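You operate a simulated robot arm through the tools that you are given. There is no shell and no other tool. Be economical: measure what you need, move in short steps, check, and stop when the job is done.

The job below is to be done with a simulated two-armed robot. You get a single attempt, and the scene is never put back.

Task
Fetch the card from the top of the cleaning cabinet and set it on the files shelf. Fetch the dust brush and set it on the shelf under the repair table. Pick up the teal vase from the top of the repair table with one hand, pass it to the other hand and put it on the top of the chest. Pull the found drawer open. The order is free. Set down upright: vase.

It is judged by the outcome, as a careful person would: the job done as asked, and still so three seconds after it is handed in. It fails if anything else is knocked over, pushed out of place, dropped, spilled or broken.

Robot
Two 7-joint arms with two-finger parallel grippers on one trunk, on a base that drives. Base frame: it is fixed to the floor where the robot stands at the start and does not move with it; the origin is under the middle of the robot, x ahead of it, y to its left, z up. Readings come in m, rad, newtons and seconds.
The left shoulder is at the start at [0.06, 0.147, 0.543], the right one opposite. With the tool pointing down near the work surface each hand reaches from about 0.1 to 0.68 m from the robot's upright axis, wherever it stands, measured 20 degrees to its own side. Places, roughly: card [0.75, 0.25, 1]; dust brush (7x4x6 cm) [1.8, -1.9, 0.8]; files shelf [3.1, 0.9, 0.6]; found drawer [1.6, 0.7, 0.9]; shelf under the repair table [1.9, -1.8, 0.4]; top of the chest [-1.3, 1, 0.8]; vase [2, -1.75, 0.75]. Payload 3.43 kg a hand.
The tool frame of a hand sits at the grasp point between the pads (the TCP): z along the fingers, y along the line on which they close. The tips reach 0.03 m beyond it. Largest opening 0.094 m; finger width 0.028, thickness 0.01; the body of the gripper, 0.05 by 0.096 m, starts 0.055 m behind the TCP.
Orientation is that of the tool frame in the base frame, as a unit quaternion [x, y, z, w]. With the fingers straight down and closing along the base's y, the tool's x points along the base's -x, its y along +y and its z along -z.

Tools
- The arms move only by the tool step_arm. It takes "left_plan", "right_plan" or both (then of equal length, played together; a hand with none holds still); each is a list of rows, each an object of numbers (a shift or turn left out is 0, a gripper value left out holds the last): "tx", "ty", "tz": the shift along the tool's x, y, z in m; "rx", "ry", "rz": the turn, a rotation vector about the tool's x, y, z in rad; "claw": the opening, from 0 (shut) to 1 (fully open). In form: [{"tx": .., "ty": .., "tz": .., "rx": .., "ry": .., "rz": .., "claw": ..}, ...]. A call has 1 to 10 rows; each row is the pose to reach, as a shift and turn from the pose commanded when the call began, along the tool's axes at that moment. Rows are played at 5 a second. More than 0.05 m and 0.15 rad between two rows, or a gripper value outside its range, and nothing of the call is played. A pose out of reach is approached as far as the arm can. The call stops where the force on the tool passes 40 N (or 10 N more than at its start, if that is more) or the arm is blocked; 0.2 s more then pass. The fingers move at their own pace (about 0.072 m/s each) and stop on an object; they squeeze with about 26 N. The grip force told is the motor's: it shows also when the fingers shut on nothing. Time passes only in rows, and 0.2 s behind the last, so rows that repeat a pose let the fingers close. The reply holds the time, the measured pose of the TCP, the force on the tool along the base axes, the opening and the grip force, in the units named above and with some noise, with the torque about the TCP (base axes, N m) and any sound that the robot's microphone picked up.
- Cameras (640 x 400 px; columns grow to the right, rows downward): "scene" is now at [0.0518, 0.0044, 1.1922]; the picture's right is [0.24, -0.97, 0.00], its down [-0.43, -0.11, -0.90] and it looks along [0.87, 0.22, -0.44] (base axes); focal length 292 px, centre (320, 200). "left" rides on the left gripper at [0.076, -0.014, -0.103] in its tool frame; the picture's right is [0.18, 0.98, 0.00], its down [-0.75, 0.14, -0.64] and it looks along [-0.63, 0.12, 0.77] (tool axes); focal length 243 px, centre (320, 200). "right" rides on the right gripper at [0.076, 0.014, -0.103] in its tool frame; the picture's right is [-0.18, 0.98, 0.00], its down [-0.75, -0.14, -0.64] and it looks along [-0.63, -0.12, 0.77] (tool axes); focal length 243 px, centre (320, 200). There is no depth. A picture from a camera that has moved, and an enlarged one, comes with that camera's place and axes in the base frame and with its lens. The place of the scene camera against the robot may be out by one fixed shift of up to 0.025 m in any direction.
- camera(camera): a new picture of that camera. It takes no simulated time.
- slide_trunk(by): slides the trunk up (or, below 0, down) by that many m; the arms and the scene camera ride with it, the base frame stays. It gives what a move gives, with no picture.
- steer(legs): drives the robot by 1 to 6 legs, each [ahead, left, turn to the left] in m, m and rad, along the robot's own axes; the way and the turn of a leg run together, so that a leg with both is an arc; at most 1.5 m and 3.142 rad a leg. The arms and the cameras ride along, it lands a little off, and it stops where it bumps. It gives what a move gives.
- pan_tilt(pan, tilt): turns the head with the scene camera to pan (to the left, within 1.501 rad either way) and tilt (down, from -0.506 to 1.204), counted from straight ahead of the robot. It gives what a move gives.
- close_up(camera, box): a new picture of the part [left, top, right, bottom] of that camera's present view, enlarged. It takes no simulated time.
- sign_off(): hands the job in; it is judged then, once.

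Work in short steps. Places have to be worked out from the pictures, the camera data and where the tool is seen: move nearer, look again, correct. Check each grasp and each placing, and mend what went wrong. You have 165 turns and 118 pictures in all, those below and enlarged ones among them. Open the grippers and draw the arms clear of the work before you hand the job in, unless the task says otherwise; then end with one line.

The tools are called after "Call:" as a command line: name --argument value ..., lists and objects as JSON in quotes. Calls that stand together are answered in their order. step_arm: Moves the arms, as the interface text tells. Its arguments: {"type":"object","properties":{"left_plan":{"type":"array","items":{"type":"object","properties":{"tx":{"type":"number"},"ty":{"type":"number"},"tz":{"type":"number"},"rx":{"type":"number"},"ry":{"type":"number"},"rz":{"type":"number"},"claw":{"type":"number"}}}},"right_plan":{"type":"array","items":{"type":"object","properties":{"tx":{"type":"number"},"ty":{"type":"number"},"tz":{"type":"number"},"rx":{"type":"number"},"ry":{"type":"number"},"rz":{"type":"number"},"claw":{"type":"number"}}}}},"required":[]} The other tools are called the same way: slide_trunk (by) slides the trunk up or down; steer (legs) drives the base; pan_tilt (pan, tilt) turns the head that bears the scene camera; camera (camera) takes a picture; close_up (camera, box) takes an enlarged picture of a part of a camera's view; sign_off () hands the job in.

At the start:

```text
time_s: 0.0
left_eef_pos: [0.2995, 0.2355, 1.0004]
left_tcp_rot: [0.0, 1.0, 0.0, 0.001]
left_wrist_force: [-0.2, 0.8, 0.4]
left_torque: [0.03, -0.01, -0.02]
left_width: 0.0941
left_gripper_force: 0.0
right_eef_pos: [0.3115, -0.0268, 1.0012]
right_tcp_rot: [0.0, 1.0, 0.001, 0.0]
right_wrist_force: [-0.2, -0.3, 0.2]
right_torque: [-0.01, 0.02, -0.02]
right_width: 0.094
right_gripper_force: 0.1
trunk travel left (down, up): [-0.25, 0.0]
robot x, y, heading: [-0.0002, 0.0015, 0.002]
head pan, tilt: [0.244, 0.456]
```

scene: 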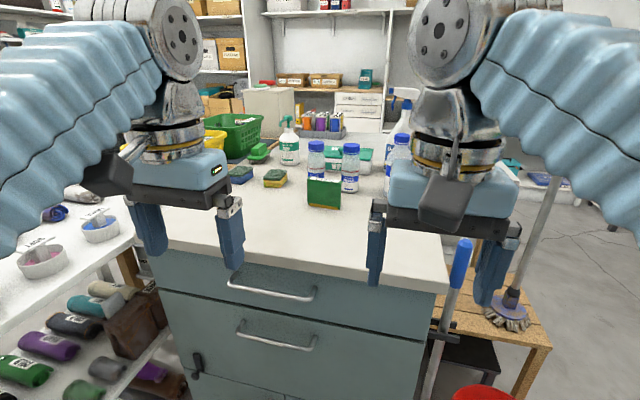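
right: 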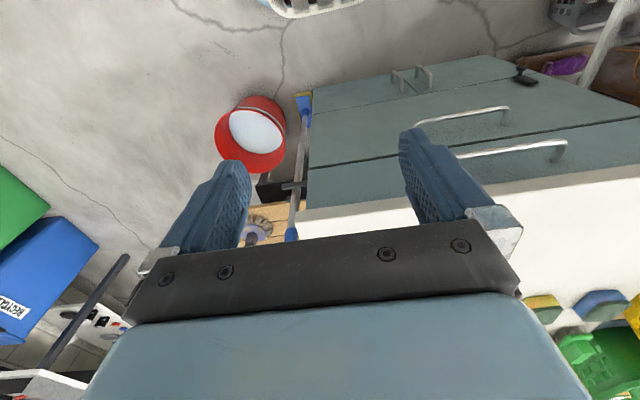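
left: 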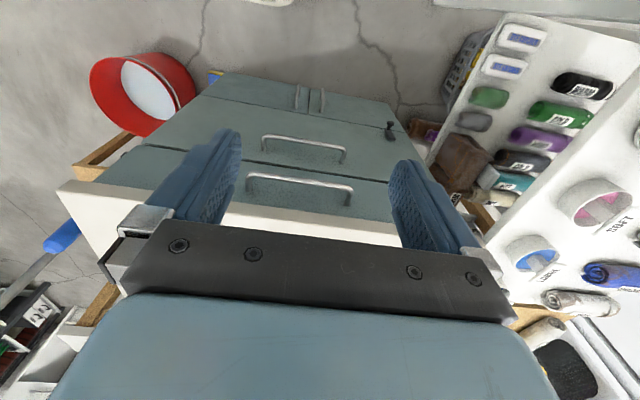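

The green card seems to be the upright thing near (324,192) on the cabinet. I take a closer look.

Call:
close_up --camera "scene" --box '[220, 80, 440, 220]'

Call:
close_up --camera "scene" --box '[180, 0, 440, 160]'

```text
2.86 times, centred on (330, 150) of scene
camera zoom: at [0.0518, 0.0044, 1.1922], right [0.24, -0.97, 0.0], down [-0.43, -0.11, -0.9], along [0.87, 0.22, -0.44], focal length 834 px, centre (291, 343)
```

zoom: 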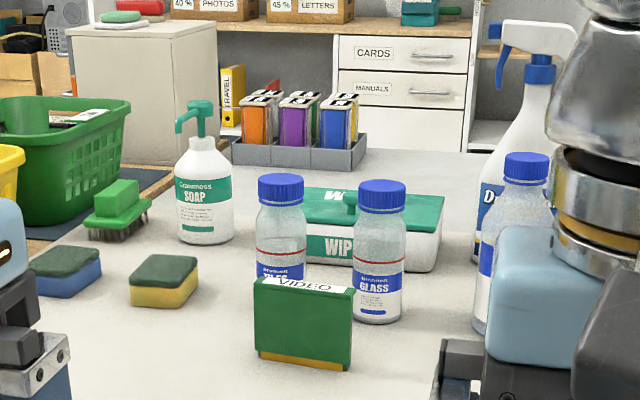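

```text
2.46 times, centred on (310, 80) of scene
camera zoom: at [0.0518, 0.0044, 1.1922], right [0.24, -0.97, 0.0], down [-0.43, -0.11, -0.9], along [0.87, 0.22, -0.44], focal length 718 px, centre (345, 495)
```

zoom: 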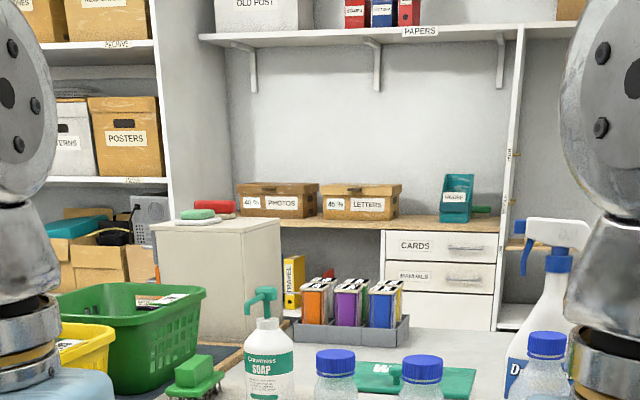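

Card "VIDEO" stands upright ahead. I look around to learn the layout before touching anything.

Call:
pan_tilt --pan -0.8 --tilt 0.25

Call:
camera --camera "scene"

Call:
pan_tilt --pan 1.3 --tilt 0.3

Call:
camera --camera "scene"

Call:
pan_tilt --pan 0.3 --tilt 0.15

Call:
camera --camera "scene"

```text
time_s: 1.3
left_eef_pos: [0.2984, 0.2363, 1.0014]
left_tcp_rot: [-0.001, 1.0, 0.0, 0.001]
left_wrist_force: [0.6, 0.5, 0.0]
left_torque: [-0.01, 0.0, 0.02]
left_width: 0.0941
left_gripper_force: 0.1
right_eef_pos: [0.3099, -0.028, 1.0008]
right_tcp_rot: [0.001, 1.0, 0.002, 0.001]
right_wrist_force: [0.0, 0.5, -0.1]
right_torque: [0.04, -0.01, 0.0]
right_width: 0.094
right_gripper_force: 0.1
trunk travel left (down, up): [-0.25, 0.0]
robot x, y, heading: [-0.0005, -0.0017, -0.001]
head pan, tilt: [-0.799, 0.25]
```

```text
112 pictures are left
camera scene: at [0.0278, -0.0848, 1.2113], right [-0.72, -0.7, 0.0], down [-0.17, 0.18, -0.97], along [0.68, -0.69, -0.25], focal length 292 px, centre (320, 200)
```

scene: 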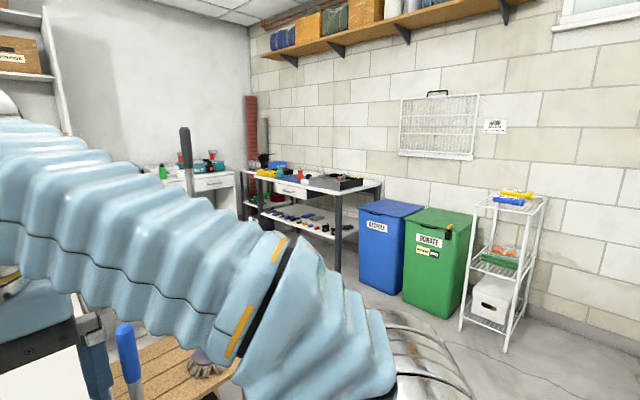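

```text
time_s: 3.3
left_eef_pos: [0.2993, 0.236, 1.0014]
left_tcp_rot: [0.0, 1.0, -0.001, 0.002]
left_wrist_force: [0.0, -0.1, 0.2]
left_torque: [0.01, 0.01, -0.02]
left_width: 0.0939
left_gripper_force: 0.0
right_eef_pos: [0.31, -0.0262, 1.0022]
right_tcp_rot: [0.0, 1.0, 0.0, 0.0]
right_wrist_force: [0.7, 0.1, 0.2]
right_torque: [0.02, 0.01, -0.01]
right_width: 0.0939
right_gripper_force: 0.1
trunk travel left (down, up): [-0.25, 0.0]
robot x, y, heading: [-0.0006, 0.0014, 0.0]
head pan, tilt: [1.3, 0.3]
```

```text
111 pictures are left
camera scene: at [-0.0123, 0.0721, 1.2066], right [0.96, -0.27, 0.0], down [-0.08, -0.28, -0.96], along [0.26, 0.92, -0.3], focal length 292 px, centre (320, 200)
```

scene: 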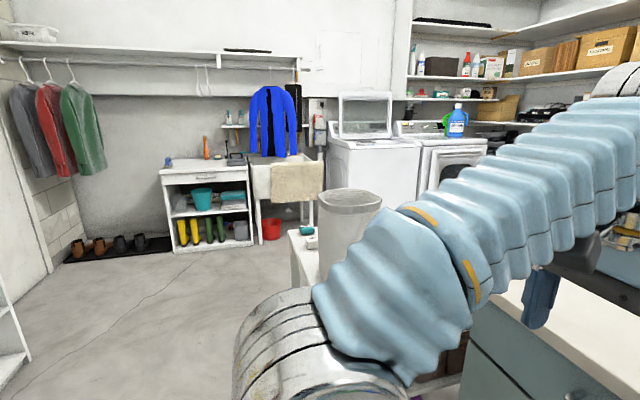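

```text
time_s: 4.6
left_eef_pos: [0.2996, 0.2359, 1.0005]
left_tcp_rot: [0.0, 1.0, 0.0, 0.002]
left_wrist_force: [-0.6, -0.1, -0.7]
left_torque: [0.0, 0.01, 0.03]
left_width: 0.0941
left_gripper_force: 0.0
right_eef_pos: [0.3113, -0.0272, 1.0009]
right_tcp_rot: [0.0, 1.0, 0.001, 0.001]
right_wrist_force: [0.3, 0.0, -0.1]
right_torque: [0.0, -0.01, 0.0]
right_width: 0.0938
right_gripper_force: 0.0
trunk travel left (down, up): [-0.25, 0.0]
robot x, y, heading: [-0.0015, -0.0021, -0.001]
head pan, tilt: [0.3, 0.15]
```

```text
110 pictures are left
camera scene: at [0.0513, 0.0096, 1.2206], right [0.3, -0.96, 0.0], down [-0.14, -0.04, -0.99], along [0.94, 0.29, -0.15], focal length 292 px, centre (320, 200)
```

scene: 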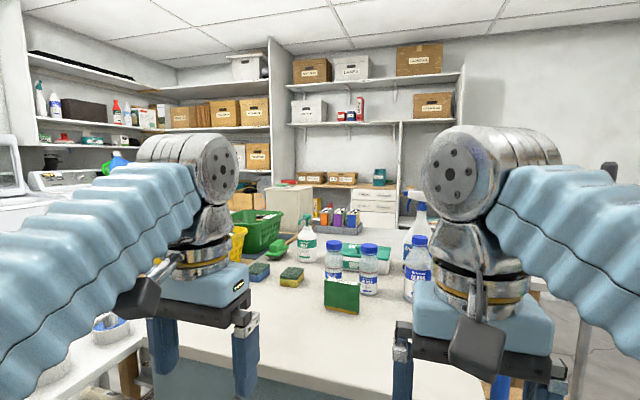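

The countertop triangulates to z≈0.845 with its front edge at x≈0.5, and the card is about (0.70, 0.16), standing, face towards me. I drive a bit ahead and look again for a second view.

Call:
steer --legs '[[0.12, 0, 0]]'

Call:
pan_tilt --pan 0.25 --tilt 0.6

Call:
camera --camera "scene"

Call:
close_up --camera "scene" --box '[240, 90, 420, 202]'

```text
time_s: 5.8
left_eef_pos: [0.4194, 0.2354, 1.0012]
left_tcp_rot: [-0.001, 1.0, 0.0, 0.002]
left_wrist_force: [0.1, -0.4, -0.5]
left_torque: [-0.01, -0.02, 0.02]
left_width: 0.0942
left_gripper_force: 0.0
right_eef_pos: [0.4289, -0.0273, 1.0014]
right_tcp_rot: [-0.001, 1.0, 0.001, 0.002]
right_wrist_force: [0.3, -0.3, -0.6]
right_torque: [0.01, 0.02, 0.0]
right_width: 0.0941
right_gripper_force: 0.1
trunk travel left (down, up): [-0.25, 0.0]
robot x, y, heading: [0.1179, -0.0021, 0.001]
head pan, tilt: [0.3, 0.15]
```

```text
time_s: 6.7
left_eef_pos: [0.4191, 0.2369, 1.0013]
left_tcp_rot: [0.0, 1.0, -0.001, 0.002]
left_wrist_force: [0.5, 0.0, 0.3]
left_torque: [0.02, -0.03, -0.02]
left_width: 0.0939
left_gripper_force: 0.0
right_eef_pos: [0.4319, -0.0262, 1.0017]
right_tcp_rot: [0.0, 1.0, 0.001, 0.001]
right_wrist_force: [-1.1, -0.3, -0.9]
right_torque: [0.0, 0.0, 0.03]
right_width: 0.094
right_gripper_force: 0.0
trunk travel left (down, up): [-0.25, 0.0]
robot x, y, heading: [0.1214, -0.0035, 0.003]
head pan, tilt: [0.25, 0.6]
```

```text
109 pictures are left
camera scene: at [0.1682, 0.004, 1.1792], right [0.25, -0.97, 0.0], down [-0.55, -0.14, -0.83], along [0.8, 0.2, -0.56], focal length 292 px, centre (320, 200)
```

scene: 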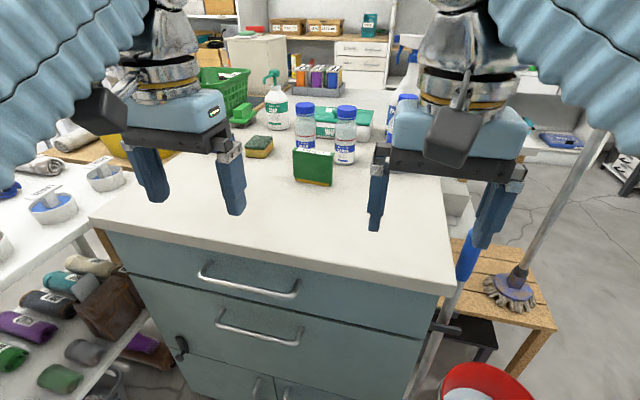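

```text
3.56 times, centred on (330, 146) of scene
camera zoom: at [0.1682, 0.004, 1.1792], right [0.25, -0.97, 0.0], down [-0.55, -0.14, -0.83], along [0.8, 0.2, -0.56], focal length 1037 px, centre (284, 392)
```

zoom: 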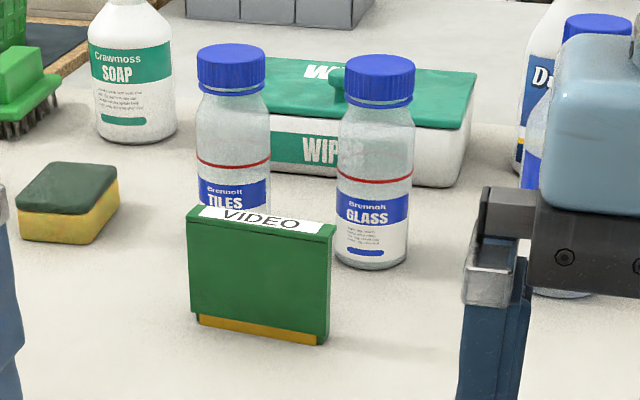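

Stereo gives the card at about (0.706, 0.16), z 0.85–0.92, about 0.083 wide in y and 0.02 thick. I'll grip it by its side edges with the left hand pitched forward, so I first pitch the tool while moving to a standoff.

Call:
step_arm --left_plan '[{"tx": -0.02, "ty": -0.0105, "tz": -0.006, "ry": -0.15, "claw": 1}, {"tx": -0.04, "ty": -0.021, "tz": -0.012, "ry": -0.3}, {"tx": -0.06, "ty": -0.0315, "tz": -0.018, "ry": -0.45}, {"tx": -0.08, "ty": -0.042, "tz": -0.024, "ry": -0.6}, {"tx": -0.1, "ty": -0.0525, "tz": -0.03, "ry": -0.75}, {"tx": -0.12, "ty": -0.063, "tz": -0.03, "ry": -0.9}, {"tx": -0.14, "ty": -0.073, "tz": -0.03, "ry": -1.05}, {"tx": -0.14, "ty": -0.073, "tz": -0.03, "ry": -1.05}]'

Call:
camera --camera "left"

Call:
camera --camera "scene"

```text
time_s: 8.5
left_eef_pos: [0.5596, 0.1614, 1.0314]
left_tcp_rot: [0.001, 0.864, -0.001, 0.503]
left_wrist_force: [-0.1, 0.0, 0.7]
left_torque: [0.01, -0.01, -0.01]
left_width: 0.0941
left_gripper_force: 0.1
right_eef_pos: [0.4306, -0.0274, 1.0012]
right_tcp_rot: [0.0, 1.0, 0.0, 0.001]
right_wrist_force: [0.7, 0.2, 0.3]
right_torque: [-0.03, 0.0, -0.01]
right_width: 0.094
right_gripper_force: 0.0
trunk travel left (down, up): [-0.25, 0.0]
robot x, y, heading: [0.1183, 0.0008, -0.001]
head pan, tilt: [0.25, 0.6]
```

```text
107 pictures are left
camera left: at [0.4322, 0.148, 1.015], right [-0.09, 0.98, -0.16], down [-0.19, 0.14, 0.97], along [0.98, 0.12, 0.17], focal length 243 px, centre (320, 200)
```

left: 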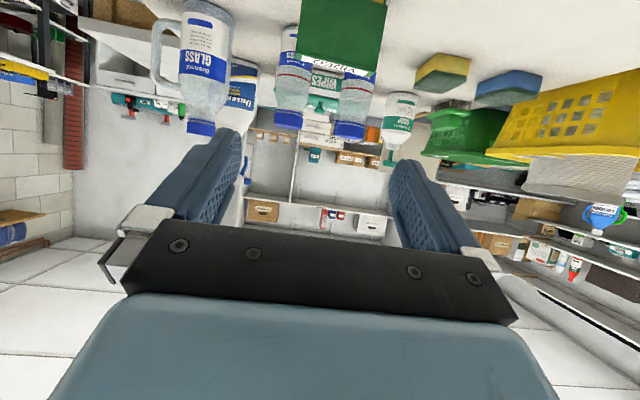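

```text
106 pictures are left
camera scene: at [0.1682, 0.0039, 1.1791], right [0.25, -0.97, 0.0], down [-0.55, -0.14, -0.83], along [0.8, 0.2, -0.56], focal length 292 px, centre (320, 200)
```

scene: 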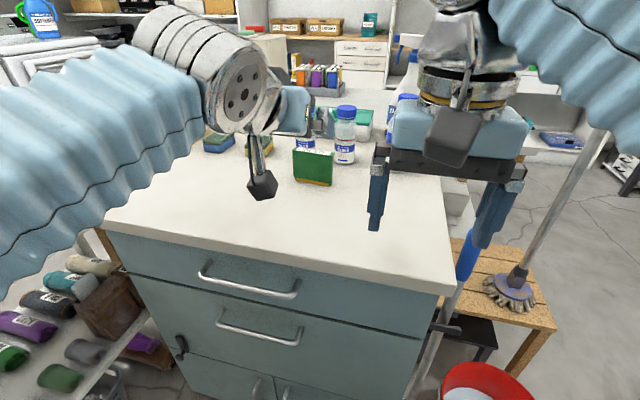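

The wrist camera shows the card; I zoom in to measure its lateral position.

Call:
close_up --camera "left" --box '[240, 0, 432, 120]'

```text
3.33 times, centred on (336, 60) of left
camera zoom: at [0.4322, 0.148, 1.015], right [-0.09, 0.98, -0.16], down [-0.19, 0.14, 0.97], along [0.98, 0.12, 0.17], focal length 809 px, centre (267, 667)
```

zoom: 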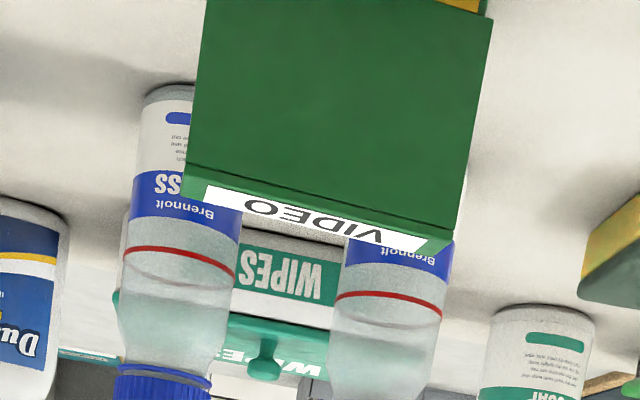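

Card centre y≈0.174, top z≈0.918, front x≈0.69. I move to a standoff in line with the approach direction and look again.

Call:
step_arm --left_plan '[{"tx": 0.026, "ty": 0.006, "tz": 0.032}, {"tx": 0.052, "ty": 0.0126, "tz": 0.064}, {"tx": 0.052, "ty": 0.0126, "tz": 0.064}]'

Call:
camera --camera "left"

```text
time_s: 9.3
left_eef_pos: [0.5878, 0.1755, 0.9538]
left_tcp_rot: [0.0, 0.865, 0.0, 0.502]
left_wrist_force: [1.0, -0.8, 0.0]
left_torque: [-0.01, -0.02, 0.0]
left_width: 0.0941
left_gripper_force: 0.1
right_eef_pos: [0.431, -0.0269, 1.0008]
right_tcp_rot: [0.0, 1.0, 0.001, 0.001]
right_wrist_force: [-0.2, 0.4, 0.5]
right_torque: [0.03, 0.0, -0.02]
right_width: 0.0936
right_gripper_force: 0.0
trunk travel left (down, up): [-0.25, 0.0]
robot x, y, heading: [0.1212, -0.0031, -0.001]
head pan, tilt: [0.25, 0.6]
```

```text
104 pictures are left
camera left: at [0.4621, 0.1609, 0.9381], right [-0.09, 0.98, -0.16], down [-0.18, 0.14, 0.97], along [0.98, 0.12, 0.17], focal length 243 px, centre (320, 200)
```

left: 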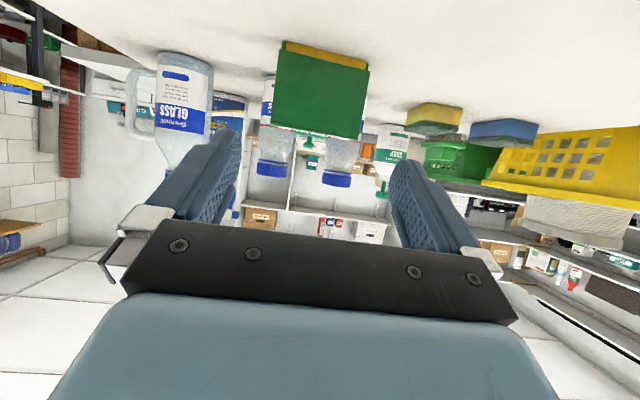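

Card spans y 0.135–0.214, centred on the hand. I advance 0.13 along the fingers and close.

Call:
step_arm --left_plan '[{"tz": 0.04}, {"tz": 0.08}, {"tz": 0.11}, {"tz": 0.13}, {"tz": 0.13}]'

Call:
camera --camera "left"

```text
time_s: 10.5
left_eef_pos: [0.7015, 0.1752, 0.8905]
left_tcp_rot: [-0.001, 0.864, 0.001, 0.503]
left_wrist_force: [-0.4, 0.0, 0.8]
left_torque: [0.01, -0.04, -0.01]
left_width: 0.0939
left_gripper_force: 0.0
right_eef_pos: [0.4313, -0.0276, 1.0006]
right_tcp_rot: [0.0, 1.0, 0.002, 0.001]
right_wrist_force: [0.9, -0.7, -0.6]
right_torque: [0.04, -0.01, -0.03]
right_width: 0.0938
right_gripper_force: 0.0
trunk travel left (down, up): [-0.25, 0.0]
robot x, y, heading: [0.1182, -0.0044, 0.001]
head pan, tilt: [0.25, 0.6]
```

```text
103 pictures are left
camera left: at [0.5745, 0.1607, 0.8737], right [-0.09, 0.98, -0.16], down [-0.18, 0.14, 0.97], along [0.98, 0.12, 0.17], focal length 243 px, centre (320, 200)
```

left: 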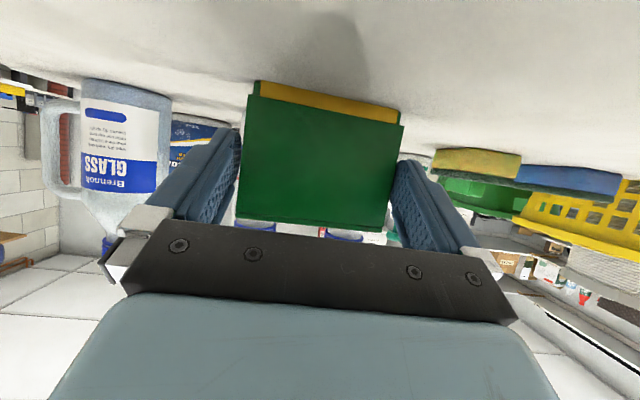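

The card lies between the fingers with its front at x≈0.70; I go 1 cm further and close.

Call:
step_arm --left_plan '[{"tz": 0.011}, {"tz": 0.011, "claw": 0.7}, {"tz": 0.011, "claw": 0.7}, {"tz": 0.011, "claw": 0.6}, {"tz": 0.011, "claw": 0.6}, {"tz": 0.011, "claw": 0.6}]'

Call:
camera --camera "left"

```text
time_s: 11.9
left_eef_pos: [0.7109, 0.1746, 0.8855]
left_tcp_rot: [0.0, 0.865, 0.0, 0.503]
left_wrist_force: [2.5, 0.0, 4.6]
left_torque: [0.06, -0.24, -0.04]
left_width: 0.0915
left_gripper_force: 26.1
right_eef_pos: [0.4298, -0.0265, 1.0024]
right_tcp_rot: [0.001, 1.0, 0.001, 0.001]
right_wrist_force: [0.8, 0.9, 0.0]
right_torque: [0.03, -0.02, 0.04]
right_width: 0.094
right_gripper_force: 0.0
trunk travel left (down, up): [-0.25, 0.0]
robot x, y, heading: [0.1166, 0.0034, 0.005]
head pan, tilt: [0.25, 0.6]
```

```text
102 pictures are left
camera left: at [0.5837, 0.1604, 0.8689], right [-0.09, 0.98, -0.16], down [-0.19, 0.14, 0.97], along [0.98, 0.12, 0.17], focal length 243 px, centre (320, 200)
```

left: 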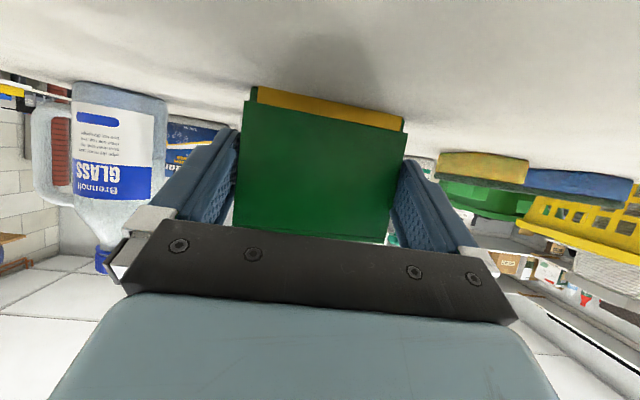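

Fingers stopped at 0.0915 m with 26 N, so the card is held. Lift straight up 6 cm and check.

Call:
step_arm --left_plan '[{"tx": -0.0087, "tz": -0.005}, {"tx": -0.026, "tz": -0.015}, {"tx": -0.052, "tz": -0.03}, {"tx": -0.087, "tz": -0.05}, {"tx": -0.1, "tz": -0.07}, {"tx": -0.11, "tz": -0.1}]'

Call:
camera --camera "left"

Call:
camera --camera "scene"

```text
time_s: 13.3
left_eef_pos: [0.6789, 0.1744, 1.0304]
left_tcp_rot: [0.0, 0.865, 0.0, 0.502]
left_wrist_force: [-0.7, 0.4, -1.9]
left_torque: [0.02, 0.01, -0.01]
left_width: 0.0916
left_gripper_force: 26.0
right_eef_pos: [0.431, -0.0272, 1.0017]
right_tcp_rot: [0.0, 1.0, 0.001, 0.0]
right_wrist_force: [0.2, 0.4, -0.7]
right_torque: [0.0, 0.02, 0.01]
right_width: 0.0938
right_gripper_force: 0.0
trunk travel left (down, up): [-0.25, 0.0]
robot x, y, heading: [0.1174, -0.0038, 0.002]
head pan, tilt: [0.25, 0.6]
```

```text
101 pictures are left
camera left: at [0.5513, 0.1598, 1.0141], right [-0.09, 0.98, -0.16], down [-0.18, 0.14, 0.97], along [0.98, 0.12, 0.17], focal length 243 px, centre (320, 200)
```

left: 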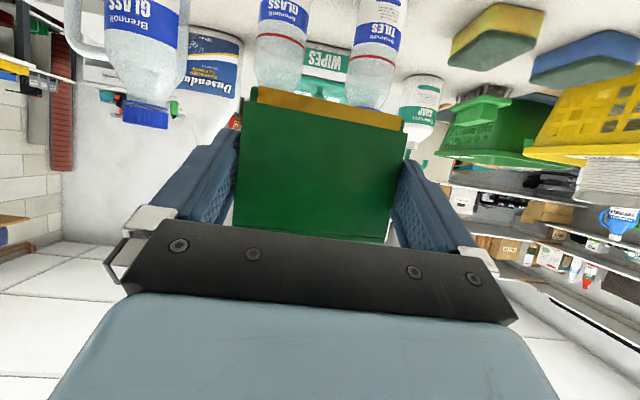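

```text
100 pictures are left
camera scene: at [0.1685, 0.0041, 1.179], right [0.25, -0.97, 0.0], down [-0.55, -0.14, -0.82], along [0.8, 0.2, -0.57], focal length 292 px, centre (320, 200)
```

scene: 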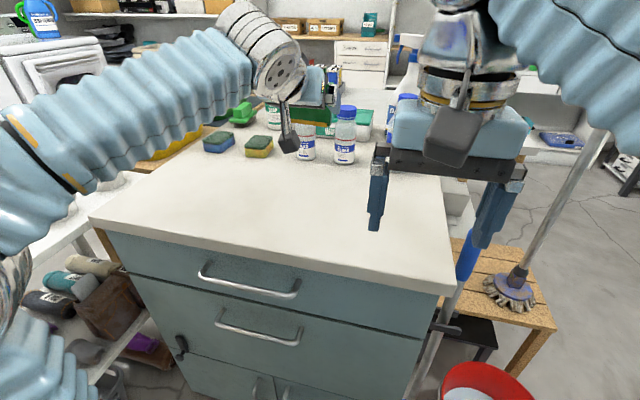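

Card secured, bottles undisturbed. I draw the hand back, then reverse and survey the floor to the right.

Call:
step_arm --left_plan '[{"tx": 0.011, "tz": -0.04}, {"tx": 0.022, "tz": -0.08}, {"tx": 0.033, "tz": -0.12}, {"tx": 0.044, "tz": -0.159}]'

Call:
steer --legs '[[-0.4, 0, 0], [0, 0, -0.785]]'

Call:
pan_tilt --pan 0 --tilt 0.35

Call:
camera --camera "scene"

```text
time_s: 14.3
left_eef_pos: [0.5179, 0.1752, 1.0693]
left_tcp_rot: [0.001, 0.865, 0.0, 0.502]
left_wrist_force: [-0.4, -0.8, -1.0]
left_torque: [-0.04, 0.02, 0.02]
left_width: 0.0918
left_gripper_force: 25.4
right_eef_pos: [0.4315, -0.0277, 1.0011]
right_tcp_rot: [0.0, 1.0, 0.001, 0.001]
right_wrist_force: [0.4, -0.4, -0.6]
right_torque: [-0.02, 0.04, -0.01]
right_width: 0.0939
right_gripper_force: 0.1
trunk travel left (down, up): [-0.25, 0.0]
robot x, y, heading: [0.1256, -0.0021, -0.003]
head pan, tilt: [0.25, 0.6]
```

```text
time_s: 18.9
left_eef_pos: [0.1216, -0.162, 1.0706]
left_tcp_rot: [0.334, 0.798, -0.194, 0.463]
left_wrist_force: [0.0, 0.2, -0.5]
left_torque: [-0.02, -0.01, -0.01]
left_width: 0.0914
left_gripper_force: 26.0
right_eef_pos: [-0.0842, -0.241, 1.0017]
right_tcp_rot: [0.387, 0.922, 0.0, 0.002]
right_wrist_force: [0.1, 0.4, 0.8]
right_torque: [-0.01, 0.01, -0.01]
right_width: 0.0938
right_gripper_force: 0.1
trunk travel left (down, up): [-0.25, 0.0]
robot x, y, heading: [-0.2838, 0.0014, -0.793]
head pan, tilt: [0.25, 0.6]
```

```text
time_s: 19.7
left_eef_pos: [0.1225, -0.1623, 1.0698]
left_tcp_rot: [0.335, 0.797, -0.195, 0.463]
left_wrist_force: [-0.3, -0.1, -1.8]
left_torque: [0.02, 0.01, 0.0]
left_width: 0.0916
left_gripper_force: 25.9
right_eef_pos: [-0.0839, -0.2409, 1.0028]
right_tcp_rot: [0.387, 0.922, 0.0, 0.001]
right_wrist_force: [0.9, 0.9, 0.5]
right_torque: [0.0, -0.02, -0.01]
right_width: 0.0939
right_gripper_force: 0.0
trunk travel left (down, up): [-0.25, 0.0]
robot x, y, heading: [-0.2808, -0.0014, -0.796]
head pan, tilt: [0.0, 0.351]
```

```text
99 pictures are left
camera scene: at [-0.2449, -0.0634, 1.2018], right [-0.71, -0.7, 0.0], down [-0.24, 0.25, -0.94], along [0.66, -0.67, -0.34], focal length 292 px, centre (320, 200)
```

scene: 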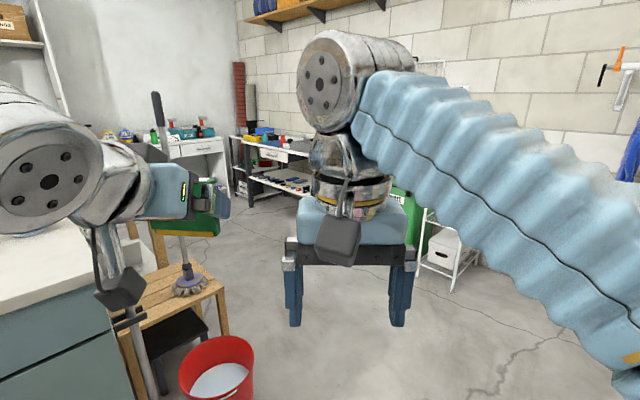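

The lane ahead along this heading passes the bucket with ~0.43 m to spare. I drive 1.2 m and then turn to face +x and look.

Call:
steer --legs '[[1.3, 0, 0], [0, 0, 0.79]]'

Call:
pan_tilt --pan 0.2 --tilt 0.3

Call:
camera --camera "scene"

```text
time_s: 28.3
left_eef_pos: [1.027, -0.7532, 1.0706]
left_tcp_rot: [0.002, 0.865, -0.001, 0.501]
left_wrist_force: [-0.3, -0.2, -1.6]
left_torque: [0.0, 0.02, 0.01]
left_width: 0.0914
left_gripper_force: 25.7
right_eef_pos: [0.9368, -0.9542, 1.0001]
right_tcp_rot: [0.003, 1.0, 0.001, 0.0]
right_wrist_force: [0.0, 0.9, 0.2]
right_torque: [-0.01, 0.03, 0.0]
right_width: 0.094
right_gripper_force: 0.1
trunk travel left (down, up): [-0.25, 0.0]
robot x, y, heading: [0.63, -0.9261, -0.009]
head pan, tilt: [0.0, 0.351]
```

```text
time_s: 29.0
left_eef_pos: [1.027, -0.7518, 1.0692]
left_tcp_rot: [0.003, 0.864, -0.002, 0.503]
left_wrist_force: [-0.1, -0.2, -1.3]
left_torque: [0.04, 0.07, 0.0]
left_width: 0.0916
left_gripper_force: 25.9
right_eef_pos: [0.9367, -0.9549, 1.0011]
right_tcp_rot: [0.003, 1.0, 0.0, 0.0]
right_wrist_force: [0.7, 0.2, -0.2]
right_torque: [-0.02, -0.02, 0.0]
right_width: 0.094
right_gripper_force: 0.0
trunk travel left (down, up): [-0.25, 0.0]
robot x, y, heading: [0.6275, -0.9213, -0.003]
head pan, tilt: [0.201, 0.3]
```

```text
98 pictures are left
camera scene: at [0.6808, -0.9253, 1.2065], right [0.19, -0.98, 0.0], down [-0.29, -0.06, -0.96], along [0.94, 0.18, -0.3], focal length 292 px, centre (320, 200)
```

scene: 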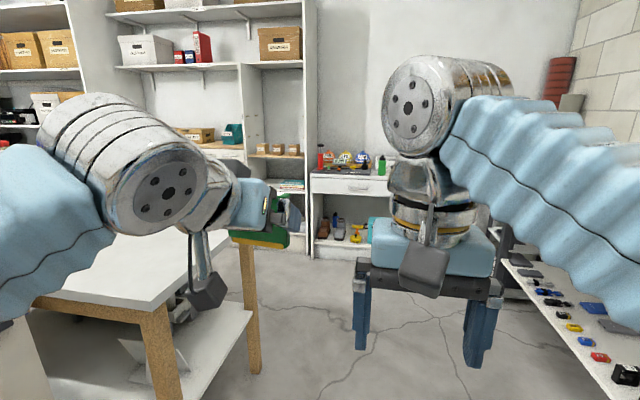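

The passage between the side table (edge y≈-0.42) and the repair table (front y≈-1.6) is clear. I drive ahead 1.45 m then turn toward the shelves.

Call:
steer --legs '[[1.45, 0, 0], [0, 0, 0.7]]'

Call:
pan_tilt --pan 0.35 --tilt 0.3

Call:
camera --camera "scene"

```text
time_s: 38.1
left_eef_pos: [2.2759, -0.5519, 1.0691]
left_tcp_rot: [-0.291, 0.814, 0.168, 0.473]
left_wrist_force: [0.3, 0.2, -1.0]
left_torque: [0.0, 0.05, -0.04]
left_width: 0.0916
left_gripper_force: 26.0
right_eef_pos: [2.3352, -0.7655, 1.0011]
right_tcp_rot: [-0.337, 0.941, 0.002, 0.001]
right_wrist_force: [-0.5, -0.4, 0.8]
right_torque: [0.03, 0.02, 0.0]
right_width: 0.0939
right_gripper_force: 0.0
trunk travel left (down, up): [-0.25, 0.0]
robot x, y, heading: [2.0758, -0.9392, 0.689]
head pan, tilt: [0.201, 0.3]
```

```text
time_s: 38.8
left_eef_pos: [2.2738, -0.5523, 1.0701]
left_tcp_rot: [-0.291, 0.814, 0.169, 0.473]
left_wrist_force: [0.5, 0.6, -1.5]
left_torque: [-0.05, 0.01, -0.04]
left_width: 0.0912
left_gripper_force: 25.8
right_eef_pos: [2.3355, -0.7641, 1.0003]
right_tcp_rot: [-0.337, 0.942, 0.001, 0.001]
right_wrist_force: [0.0, 0.6, 0.5]
right_torque: [0.02, 0.03, 0.03]
right_width: 0.0941
right_gripper_force: 0.1
trunk travel left (down, up): [-0.25, 0.0]
robot x, y, heading: [2.0789, -0.9406, 0.687]
head pan, tilt: [0.351, 0.3]
```

```text
97 pictures are left
camera scene: at [2.0951, -0.8976, 1.2066], right [0.86, -0.51, 0.0], down [-0.15, -0.26, -0.96], along [0.48, 0.82, -0.3], focal length 292 px, centre (320, 200)
```

scene: 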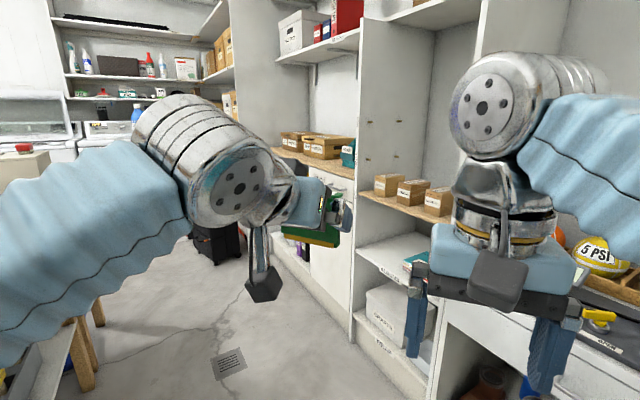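

The aisle is free; I move to about (2.3, -0.2) and view the desk and shelves.

Call:
steer --legs '[[0.6, 0.45, 0]]'

Call:
pan_tilt --pan 0.25 --tilt 0.4

Call:
camera --camera "scene"

```text
time_s: 42.8
left_eef_pos: [2.4545, 0.1728, 1.0689]
left_tcp_rot: [-0.289, 0.815, 0.168, 0.474]
left_wrist_force: [0.0, 0.0, -1.6]
left_torque: [-0.02, 0.01, 0.0]
left_width: 0.0916
left_gripper_force: 26.0
right_eef_pos: [2.5124, -0.0399, 1.0018]
right_tcp_rot: [-0.335, 0.942, 0.001, 0.0]
right_wrist_force: [-0.4, 0.1, 0.9]
right_torque: [0.03, 0.02, -0.02]
right_width: 0.0941
right_gripper_force: 0.1
trunk travel left (down, up): [-0.25, 0.0]
robot x, y, heading: [2.2569, -0.2134, 0.681]
head pan, tilt: [0.351, 0.3]
```

```text
time_s: 43.5
left_eef_pos: [2.4534, 0.1736, 1.0706]
left_tcp_rot: [-0.29, 0.815, 0.168, 0.473]
left_wrist_force: [-1.0, 0.6, -1.5]
left_torque: [0.01, 0.0, -0.01]
left_width: 0.0915
left_gripper_force: 26.3
right_eef_pos: [2.5137, -0.0386, 0.9996]
right_tcp_rot: [-0.335, 0.942, 0.002, 0.0]
right_wrist_force: [-0.2, 0.1, 0.6]
right_torque: [-0.01, 0.0, 0.0]
right_width: 0.0942
right_gripper_force: 0.1
trunk travel left (down, up): [-0.25, 0.0]
robot x, y, heading: [2.2535, -0.2123, 0.685]
head pan, tilt: [0.25, 0.4]
```

```text
96 pictures are left
camera scene: at [2.2799, -0.1768, 1.1973], right [0.8, -0.6, 0.0], down [-0.23, -0.31, -0.92], along [0.55, 0.74, -0.39], focal length 292 px, centre (320, 200)
```

scene: 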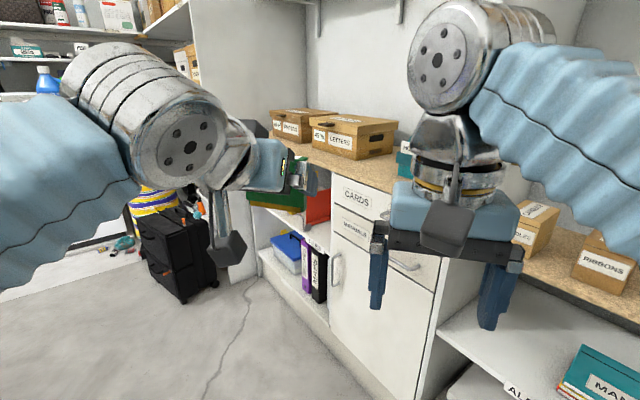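

The open bay under the desk, left of the drawers, looks like the files shelf. I move in front of it facing +x.

Call:
steer --legs '[[0.43, 0.56, 0], [0, 0, -0.685]]'

Call:
pan_tilt --pan -0.1 --tilt 0.5

Call:
camera --camera "scene"

Call:
camera --camera "left"

```text
time_s: 49.2
left_eef_pos: [2.6392, 0.6635, 1.0696]
left_tcp_rot: [0.004, 0.865, -0.002, 0.503]
left_wrist_force: [-0.4, -0.6, -1.1]
left_torque: [0.01, 0.04, 0.0]
left_width: 0.0915
left_gripper_force: 26.0
right_eef_pos: [2.5504, 0.4607, 1.0015]
right_tcp_rot: [0.005, 1.0, 0.001, 0.0]
right_wrist_force: [0.4, -0.1, -0.1]
right_torque: [0.01, -0.01, -0.01]
right_width: 0.094
right_gripper_force: 0.0
trunk travel left (down, up): [-0.25, 0.0]
robot x, y, heading: [2.2431, 0.4934, -0.013]
head pan, tilt: [0.25, 0.4]
```

```text
time_s: 50.0
left_eef_pos: [2.6411, 0.6651, 1.0695]
left_tcp_rot: [0.004, 0.865, -0.002, 0.502]
left_wrist_force: [0.7, -1.1, -2.0]
left_torque: [0.0, 0.01, -0.01]
left_width: 0.0916
left_gripper_force: 26.2
right_eef_pos: [2.5511, 0.4624, 1.0019]
right_tcp_rot: [0.006, 1.0, 0.001, 0.0]
right_wrist_force: [-0.1, -0.7, -0.1]
right_torque: [-0.01, 0.02, 0.01]
right_width: 0.0939
right_gripper_force: 0.0
trunk travel left (down, up): [-0.25, 0.0]
robot x, y, heading: [2.2373, 0.4889, -0.009]
head pan, tilt: [-0.099, 0.499]
```

```text
95 pictures are left
camera scene: at [2.2932, 0.4648, 1.1882], right [-0.11, -0.99, 0.0], down [-0.48, 0.05, -0.88], along [0.87, -0.1, -0.48], focal length 292 px, centre (320, 200)
```

scene: 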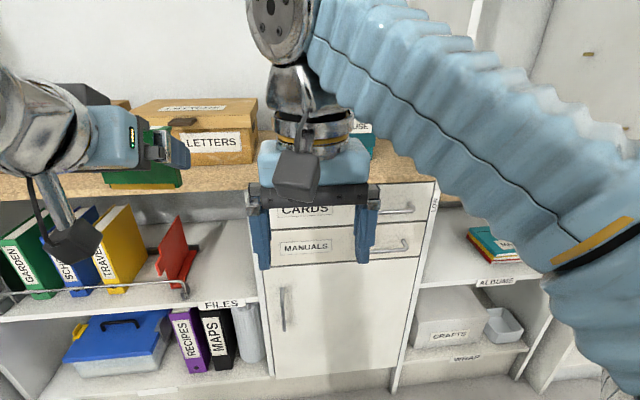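

```text
94 pictures are left
camera left: at [2.5135, 0.6503, 1.0535], right [-0.08, 0.98, -0.16], down [-0.18, 0.14, 0.97], along [0.98, 0.11, 0.17], focal length 243 px, centre (320, 200)
```

left: 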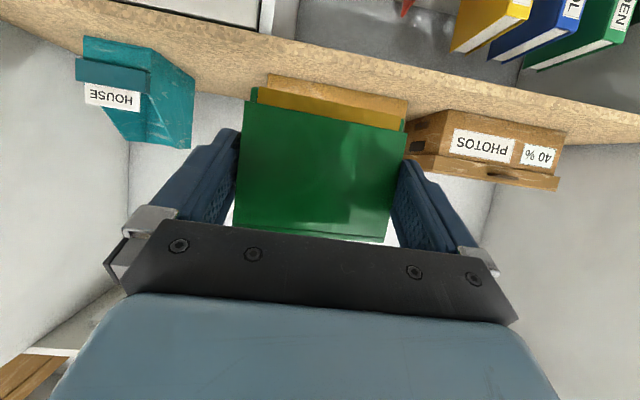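

The FILES shelf has free space between the red bookend and the drawer unit. I lower the trunk for a better and second view of it.

Call:
slide_trunk --by -0.2

Call:
pan_tilt --pan 0.25 --tilt 0.4

Call:
camera --camera "scene"

Call:
camera --camera "left"

```text
time_s: 52.2
left_eef_pos: [2.64, 0.6647, 0.8702]
left_tcp_rot: [0.004, 0.865, -0.002, 0.502]
left_wrist_force: [-1.2, 0.0, -1.6]
left_torque: [0.02, 0.01, -0.03]
left_width: 0.0913
left_gripper_force: 26.1
right_eef_pos: [2.549, 0.4617, 0.8018]
right_tcp_rot: [0.005, 1.0, 0.001, 0.001]
right_wrist_force: [-0.1, 0.2, 0.1]
right_torque: [-0.02, 0.01, 0.02]
right_width: 0.094
right_gripper_force: 0.1
trunk travel left (down, up): [-0.05, 0.2]
robot x, y, heading: [2.2343, 0.4912, -0.014]
head pan, tilt: [-0.099, 0.499]
```

```text
time_s: 53.0
left_eef_pos: [2.6403, 0.6645, 0.8707]
left_tcp_rot: [0.004, 0.865, -0.003, 0.502]
left_wrist_force: [0.6, 0.9, -2.0]
left_torque: [0.03, 0.02, -0.01]
left_width: 0.0915
left_gripper_force: 26.3
right_eef_pos: [2.5496, 0.4613, 0.8014]
right_tcp_rot: [0.005, 1.0, 0.002, 0.001]
right_wrist_force: [-0.1, 0.0, 0.4]
right_torque: [0.0, 0.01, 0.0]
right_width: 0.0941
right_gripper_force: 0.1
trunk travel left (down, up): [-0.05, 0.2]
robot x, y, heading: [2.2412, 0.4967, -0.013]
head pan, tilt: [0.25, 0.4]
```

```text
93 pictures are left
camera scene: at [2.2927, 0.4966, 0.9973], right [0.24, -0.97, 0.0], down [-0.38, -0.09, -0.92], along [0.89, 0.22, -0.39], focal length 292 px, centre (320, 200)
```

scene: 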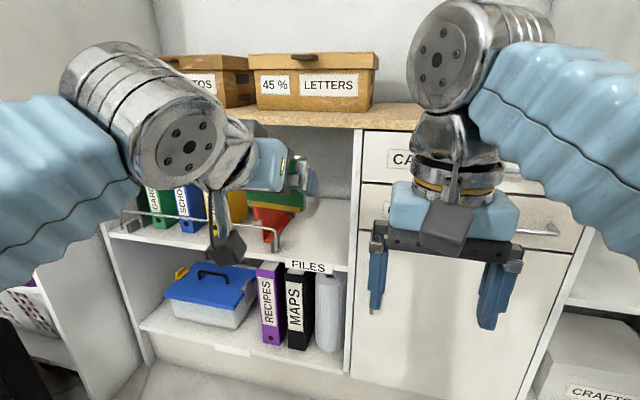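

```text
92 pictures are left
camera left: at [2.5135, 0.6503, 0.8535], right [-0.08, 0.98, -0.16], down [-0.18, 0.14, 0.97], along [0.98, 0.11, 0.17], focal length 243 px, centre (320, 200)
```

left: 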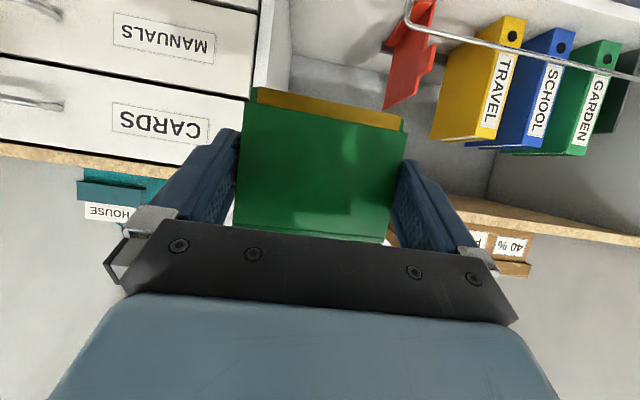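

Triangulation: shelf edge x≈2.896, surface z≈0.575, free gap y≈0.60–0.77. I lower the left hand to z≈0.66, centre on y≈0.685, and pull the right hand back before driving nearer.

Call:
step_arm --left_plan '[{"tx": 0.036, "ty": 0.004, "tz": 0.021}, {"tx": 0.072, "ty": 0.008, "tz": 0.042}, {"tx": 0.108, "ty": 0.012, "tz": 0.063}, {"tx": 0.144, "ty": 0.016, "tz": 0.084}, {"tx": 0.18, "ty": 0.02, "tz": 0.104}]' --right_plan '[{"tx": 0.02}, {"tx": 0.04}, {"tx": 0.06}, {"tx": 0.08}, {"tx": 0.1}]'

Call:
steer --legs '[[0.2, 0, 0.01]]'

Call:
camera --camera "scene"

Call:
camera --camera "left"

```text
time_s: 54.2
left_eef_pos: [2.642, 0.6845, 0.662]
left_tcp_rot: [0.004, 0.865, -0.003, 0.502]
left_wrist_force: [-0.4, -0.1, -0.9]
left_torque: [0.02, -0.01, 0.01]
left_width: 0.0914
left_gripper_force: 26.1
right_eef_pos: [2.4498, 0.4628, 0.7994]
right_tcp_rot: [0.006, 1.0, 0.001, 0.001]
right_wrist_force: [0.6, -0.7, 0.6]
right_torque: [-0.01, 0.0, 0.0]
right_width: 0.094
right_gripper_force: 0.1
trunk travel left (down, up): [-0.05, 0.2]
robot x, y, heading: [2.24, 0.4916, -0.015]
head pan, tilt: [0.25, 0.4]
```

```text
time_s: 55.8
left_eef_pos: [2.8421, 0.6879, 0.6629]
left_tcp_rot: [0.0, 0.865, 0.0, 0.502]
left_wrist_force: [0.0, 0.8, -1.4]
left_torque: [0.03, -0.01, -0.03]
left_width: 0.0913
left_gripper_force: 26.0
right_eef_pos: [2.6514, 0.4643, 0.8]
right_tcp_rot: [-0.001, 1.0, 0.002, 0.002]
right_wrist_force: [-0.3, -0.7, 0.0]
right_torque: [-0.02, 0.02, 0.0]
right_width: 0.094
right_gripper_force: 0.0
trunk travel left (down, up): [-0.05, 0.2]
robot x, y, heading: [2.4438, 0.4951, -0.003]
head pan, tilt: [0.25, 0.4]
```

```text
91 pictures are left
camera scene: at [2.494, 0.4962, 0.9973], right [0.25, -0.97, 0.0], down [-0.38, -0.1, -0.92], along [0.89, 0.23, -0.39], focal length 292 px, centre (320, 200)
```

scene: 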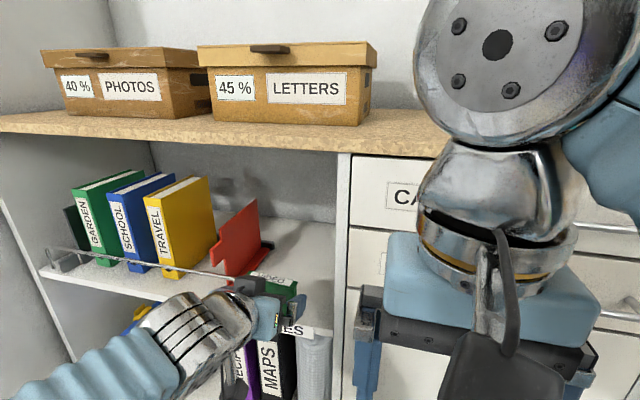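

```text
90 pictures are left
camera left: at [2.7149, 0.6727, 0.6467], right [-0.09, 0.98, -0.16], down [-0.18, 0.14, 0.97], along [0.98, 0.12, 0.17], focal length 243 px, centre (320, 200)
```

left: 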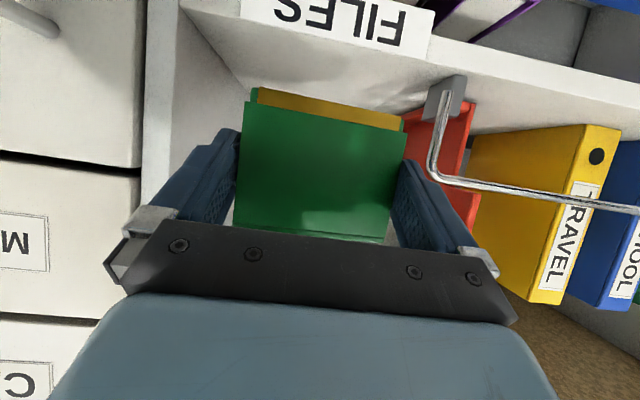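

Card is aligned with the gap (y 0.586–0.765). I move it in over the shelf, keeping ~2–3 cm above the surface.

Call:
step_arm --left_plan '[{"tx": -0.014, "ty": -0.004, "tz": 0.037}, {"tx": -0.028, "ty": -0.008, "tz": 0.074}, {"tx": -0.042, "ty": -0.008, "tz": 0.11}, {"tx": -0.055, "ty": -0.008, "tz": 0.147}, {"tx": -0.055, "ty": -0.008, "tz": 0.147}]'

Call:
camera --camera "left"

Call:
camera --camera "scene"

```text
time_s: 57.0
left_eef_pos: [2.9988, 0.6794, 0.6368]
left_tcp_rot: [0.0, 0.865, 0.0, 0.502]
left_wrist_force: [-0.4, 0.2, -1.5]
left_torque: [0.02, -0.02, 0.04]
left_width: 0.0919
left_gripper_force: 25.9
right_eef_pos: [2.6523, 0.4649, 0.8009]
right_tcp_rot: [0.0, 1.0, 0.001, 0.002]
right_wrist_force: [-0.3, 0.4, -0.6]
right_torque: [0.0, 0.0, -0.02]
right_width: 0.0936
right_gripper_force: 0.1
trunk travel left (down, up): [-0.05, 0.2]
robot x, y, heading: [2.4432, 0.489, 0.001]
head pan, tilt: [0.25, 0.4]
```

```text
89 pictures are left
camera left: at [2.8716, 0.6646, 0.6212], right [-0.09, 0.98, -0.16], down [-0.18, 0.14, 0.97], along [0.98, 0.12, 0.17], focal length 243 px, centre (320, 200)
```

left: 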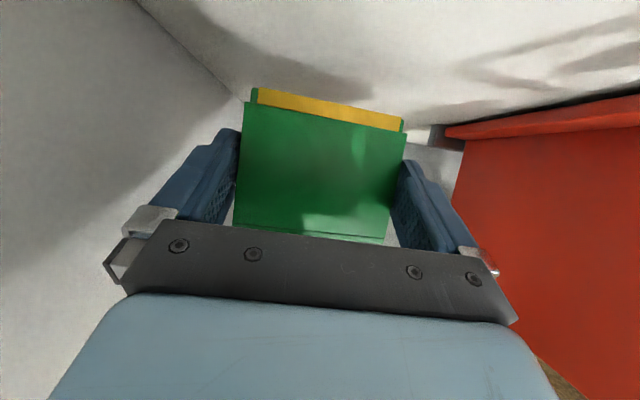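

```text
88 pictures are left
camera scene: at [2.494, 0.4963, 0.9973], right [0.25, -0.97, 0.0], down [-0.38, -0.1, -0.92], along [0.89, 0.23, -0.39], focal length 292 px, centre (320, 200)
```

scene: 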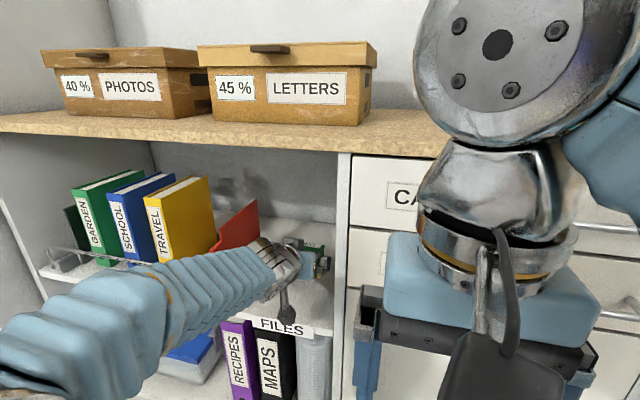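

In place over the shelf. I lower gently until contact shows.

Call:
step_arm --left_plan '[{"tx": 0.0087, "tz": 0.0049}, {"tx": 0.013, "tz": 0.0074}, {"tx": 0.0157, "tz": 0.0089}, {"tx": 0.0183, "tz": 0.0104}]'

Call:
camera --camera "left"

```text
time_s: 58.0
left_eef_pos: [2.9969, 0.6798, 0.6156]
left_tcp_rot: [0.0, 0.865, 0.0, 0.502]
left_wrist_force: [0.6, 0.3, -1.8]
left_torque: [0.0, 0.01, 0.05]
left_width: 0.0915
left_gripper_force: 26.0
right_eef_pos: [2.651, 0.4648, 0.8006]
right_tcp_rot: [-0.001, 1.0, 0.002, 0.001]
right_wrist_force: [0.2, 0.0, -0.3]
right_torque: [0.01, -0.01, 0.0]
right_width: 0.0941
right_gripper_force: 0.0
trunk travel left (down, up): [-0.05, 0.2]
robot x, y, heading: [2.4422, 0.4904, -0.004]
head pan, tilt: [0.25, 0.4]
```

```text
87 pictures are left
camera left: at [2.8702, 0.6645, 0.6], right [-0.09, 0.98, -0.16], down [-0.18, 0.14, 0.97], along [0.98, 0.12, 0.17], focal length 243 px, centre (320, 200)
```

left: 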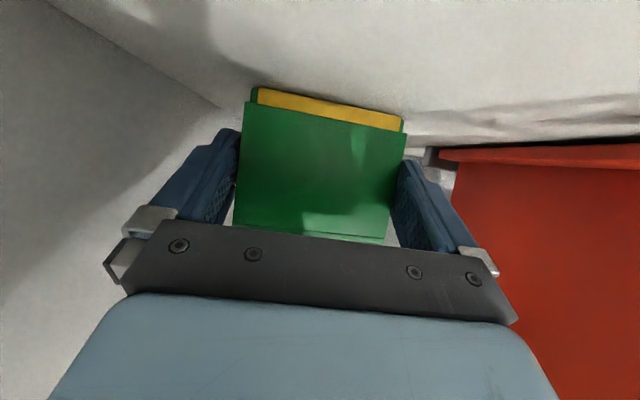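

No contact yet; lower further in small increments.

Call:
step_arm --left_plan '[{"tx": 0.0035, "tz": 0.002}, {"tx": 0.0061, "tz": 0.0035}, {"tx": 0.0087, "tz": 0.0049}]'

Call:
close_up --camera "left" --box '[220, 60, 460, 210]'

```text
time_s: 58.8
left_eef_pos: [2.9966, 0.6781, 0.608]
left_tcp_rot: [0.0, 0.864, 0.0, 0.503]
left_wrist_force: [0.1, 3.9, 19.0]
left_torque: [0.01, -0.25, 0.01]
left_width: 0.0914
left_gripper_force: 25.8
right_eef_pos: [2.653, 0.4655, 0.801]
right_tcp_rot: [0.0, 1.0, 0.001, 0.001]
right_wrist_force: [-0.1, -0.1, 0.4]
right_torque: [0.0, 0.0, -0.03]
right_width: 0.0941
right_gripper_force: 0.2
trunk travel left (down, up): [-0.05, 0.2]
robot x, y, heading: [2.443, 0.4891, -0.001]
head pan, tilt: [0.25, 0.4]
```

```text
2.67 times, centred on (340, 135) of left
camera zoom: at [2.87, 0.6649, 0.5916], right [-0.09, 0.98, -0.16], down [-0.19, 0.14, 0.97], along [0.98, 0.12, 0.17], focal length 647 px, centre (267, 373)
```

zoom: 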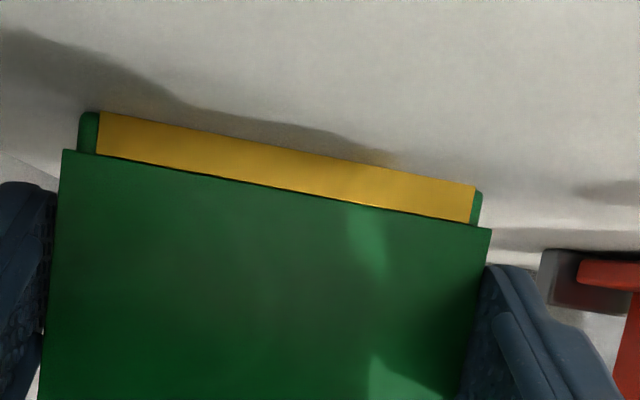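

Contact (≈20 N). I ease up a hair and open the fingers.

Call:
step_arm --left_plan '[{"tx": -0.0015, "tz": -0.0008}, {"tx": -0.0015, "tz": -0.0008, "claw": 1}, {"tx": -0.0015, "tz": -0.0008, "claw": 1}]'

Call:
camera --camera "left"

```text
time_s: 59.6
left_eef_pos: [2.9973, 0.6785, 0.6069]
left_tcp_rot: [-0.002, 0.865, 0.002, 0.502]
left_wrist_force: [0.1, 0.7, 1.5]
left_torque: [0.02, 0.02, 0.01]
left_width: 0.0938
left_gripper_force: 0.1
right_eef_pos: [2.6529, 0.4651, 0.8004]
right_tcp_rot: [0.0, 1.0, 0.001, 0.002]
right_wrist_force: [0.4, -0.3, -0.2]
right_torque: [0.02, 0.02, -0.01]
right_width: 0.094
right_gripper_force: 0.1
trunk travel left (down, up): [-0.05, 0.2]
robot x, y, heading: [2.4405, 0.4875, -0.001]
head pan, tilt: [0.25, 0.4]
```

```text
85 pictures are left
camera left: at [2.8698, 0.6648, 0.5919], right [-0.09, 0.98, -0.16], down [-0.18, 0.14, 0.97], along [0.98, 0.12, 0.17], focal length 243 px, centre (320, 200)
```

left: 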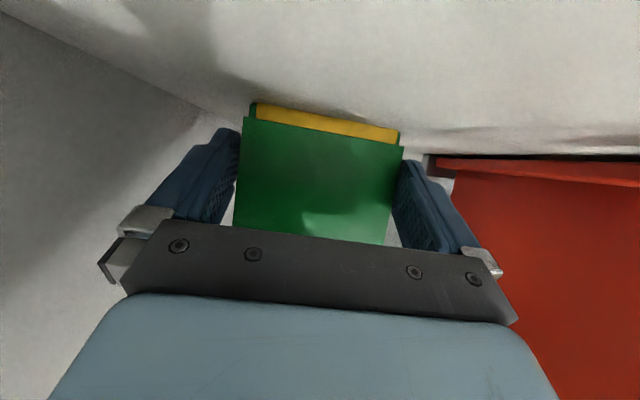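

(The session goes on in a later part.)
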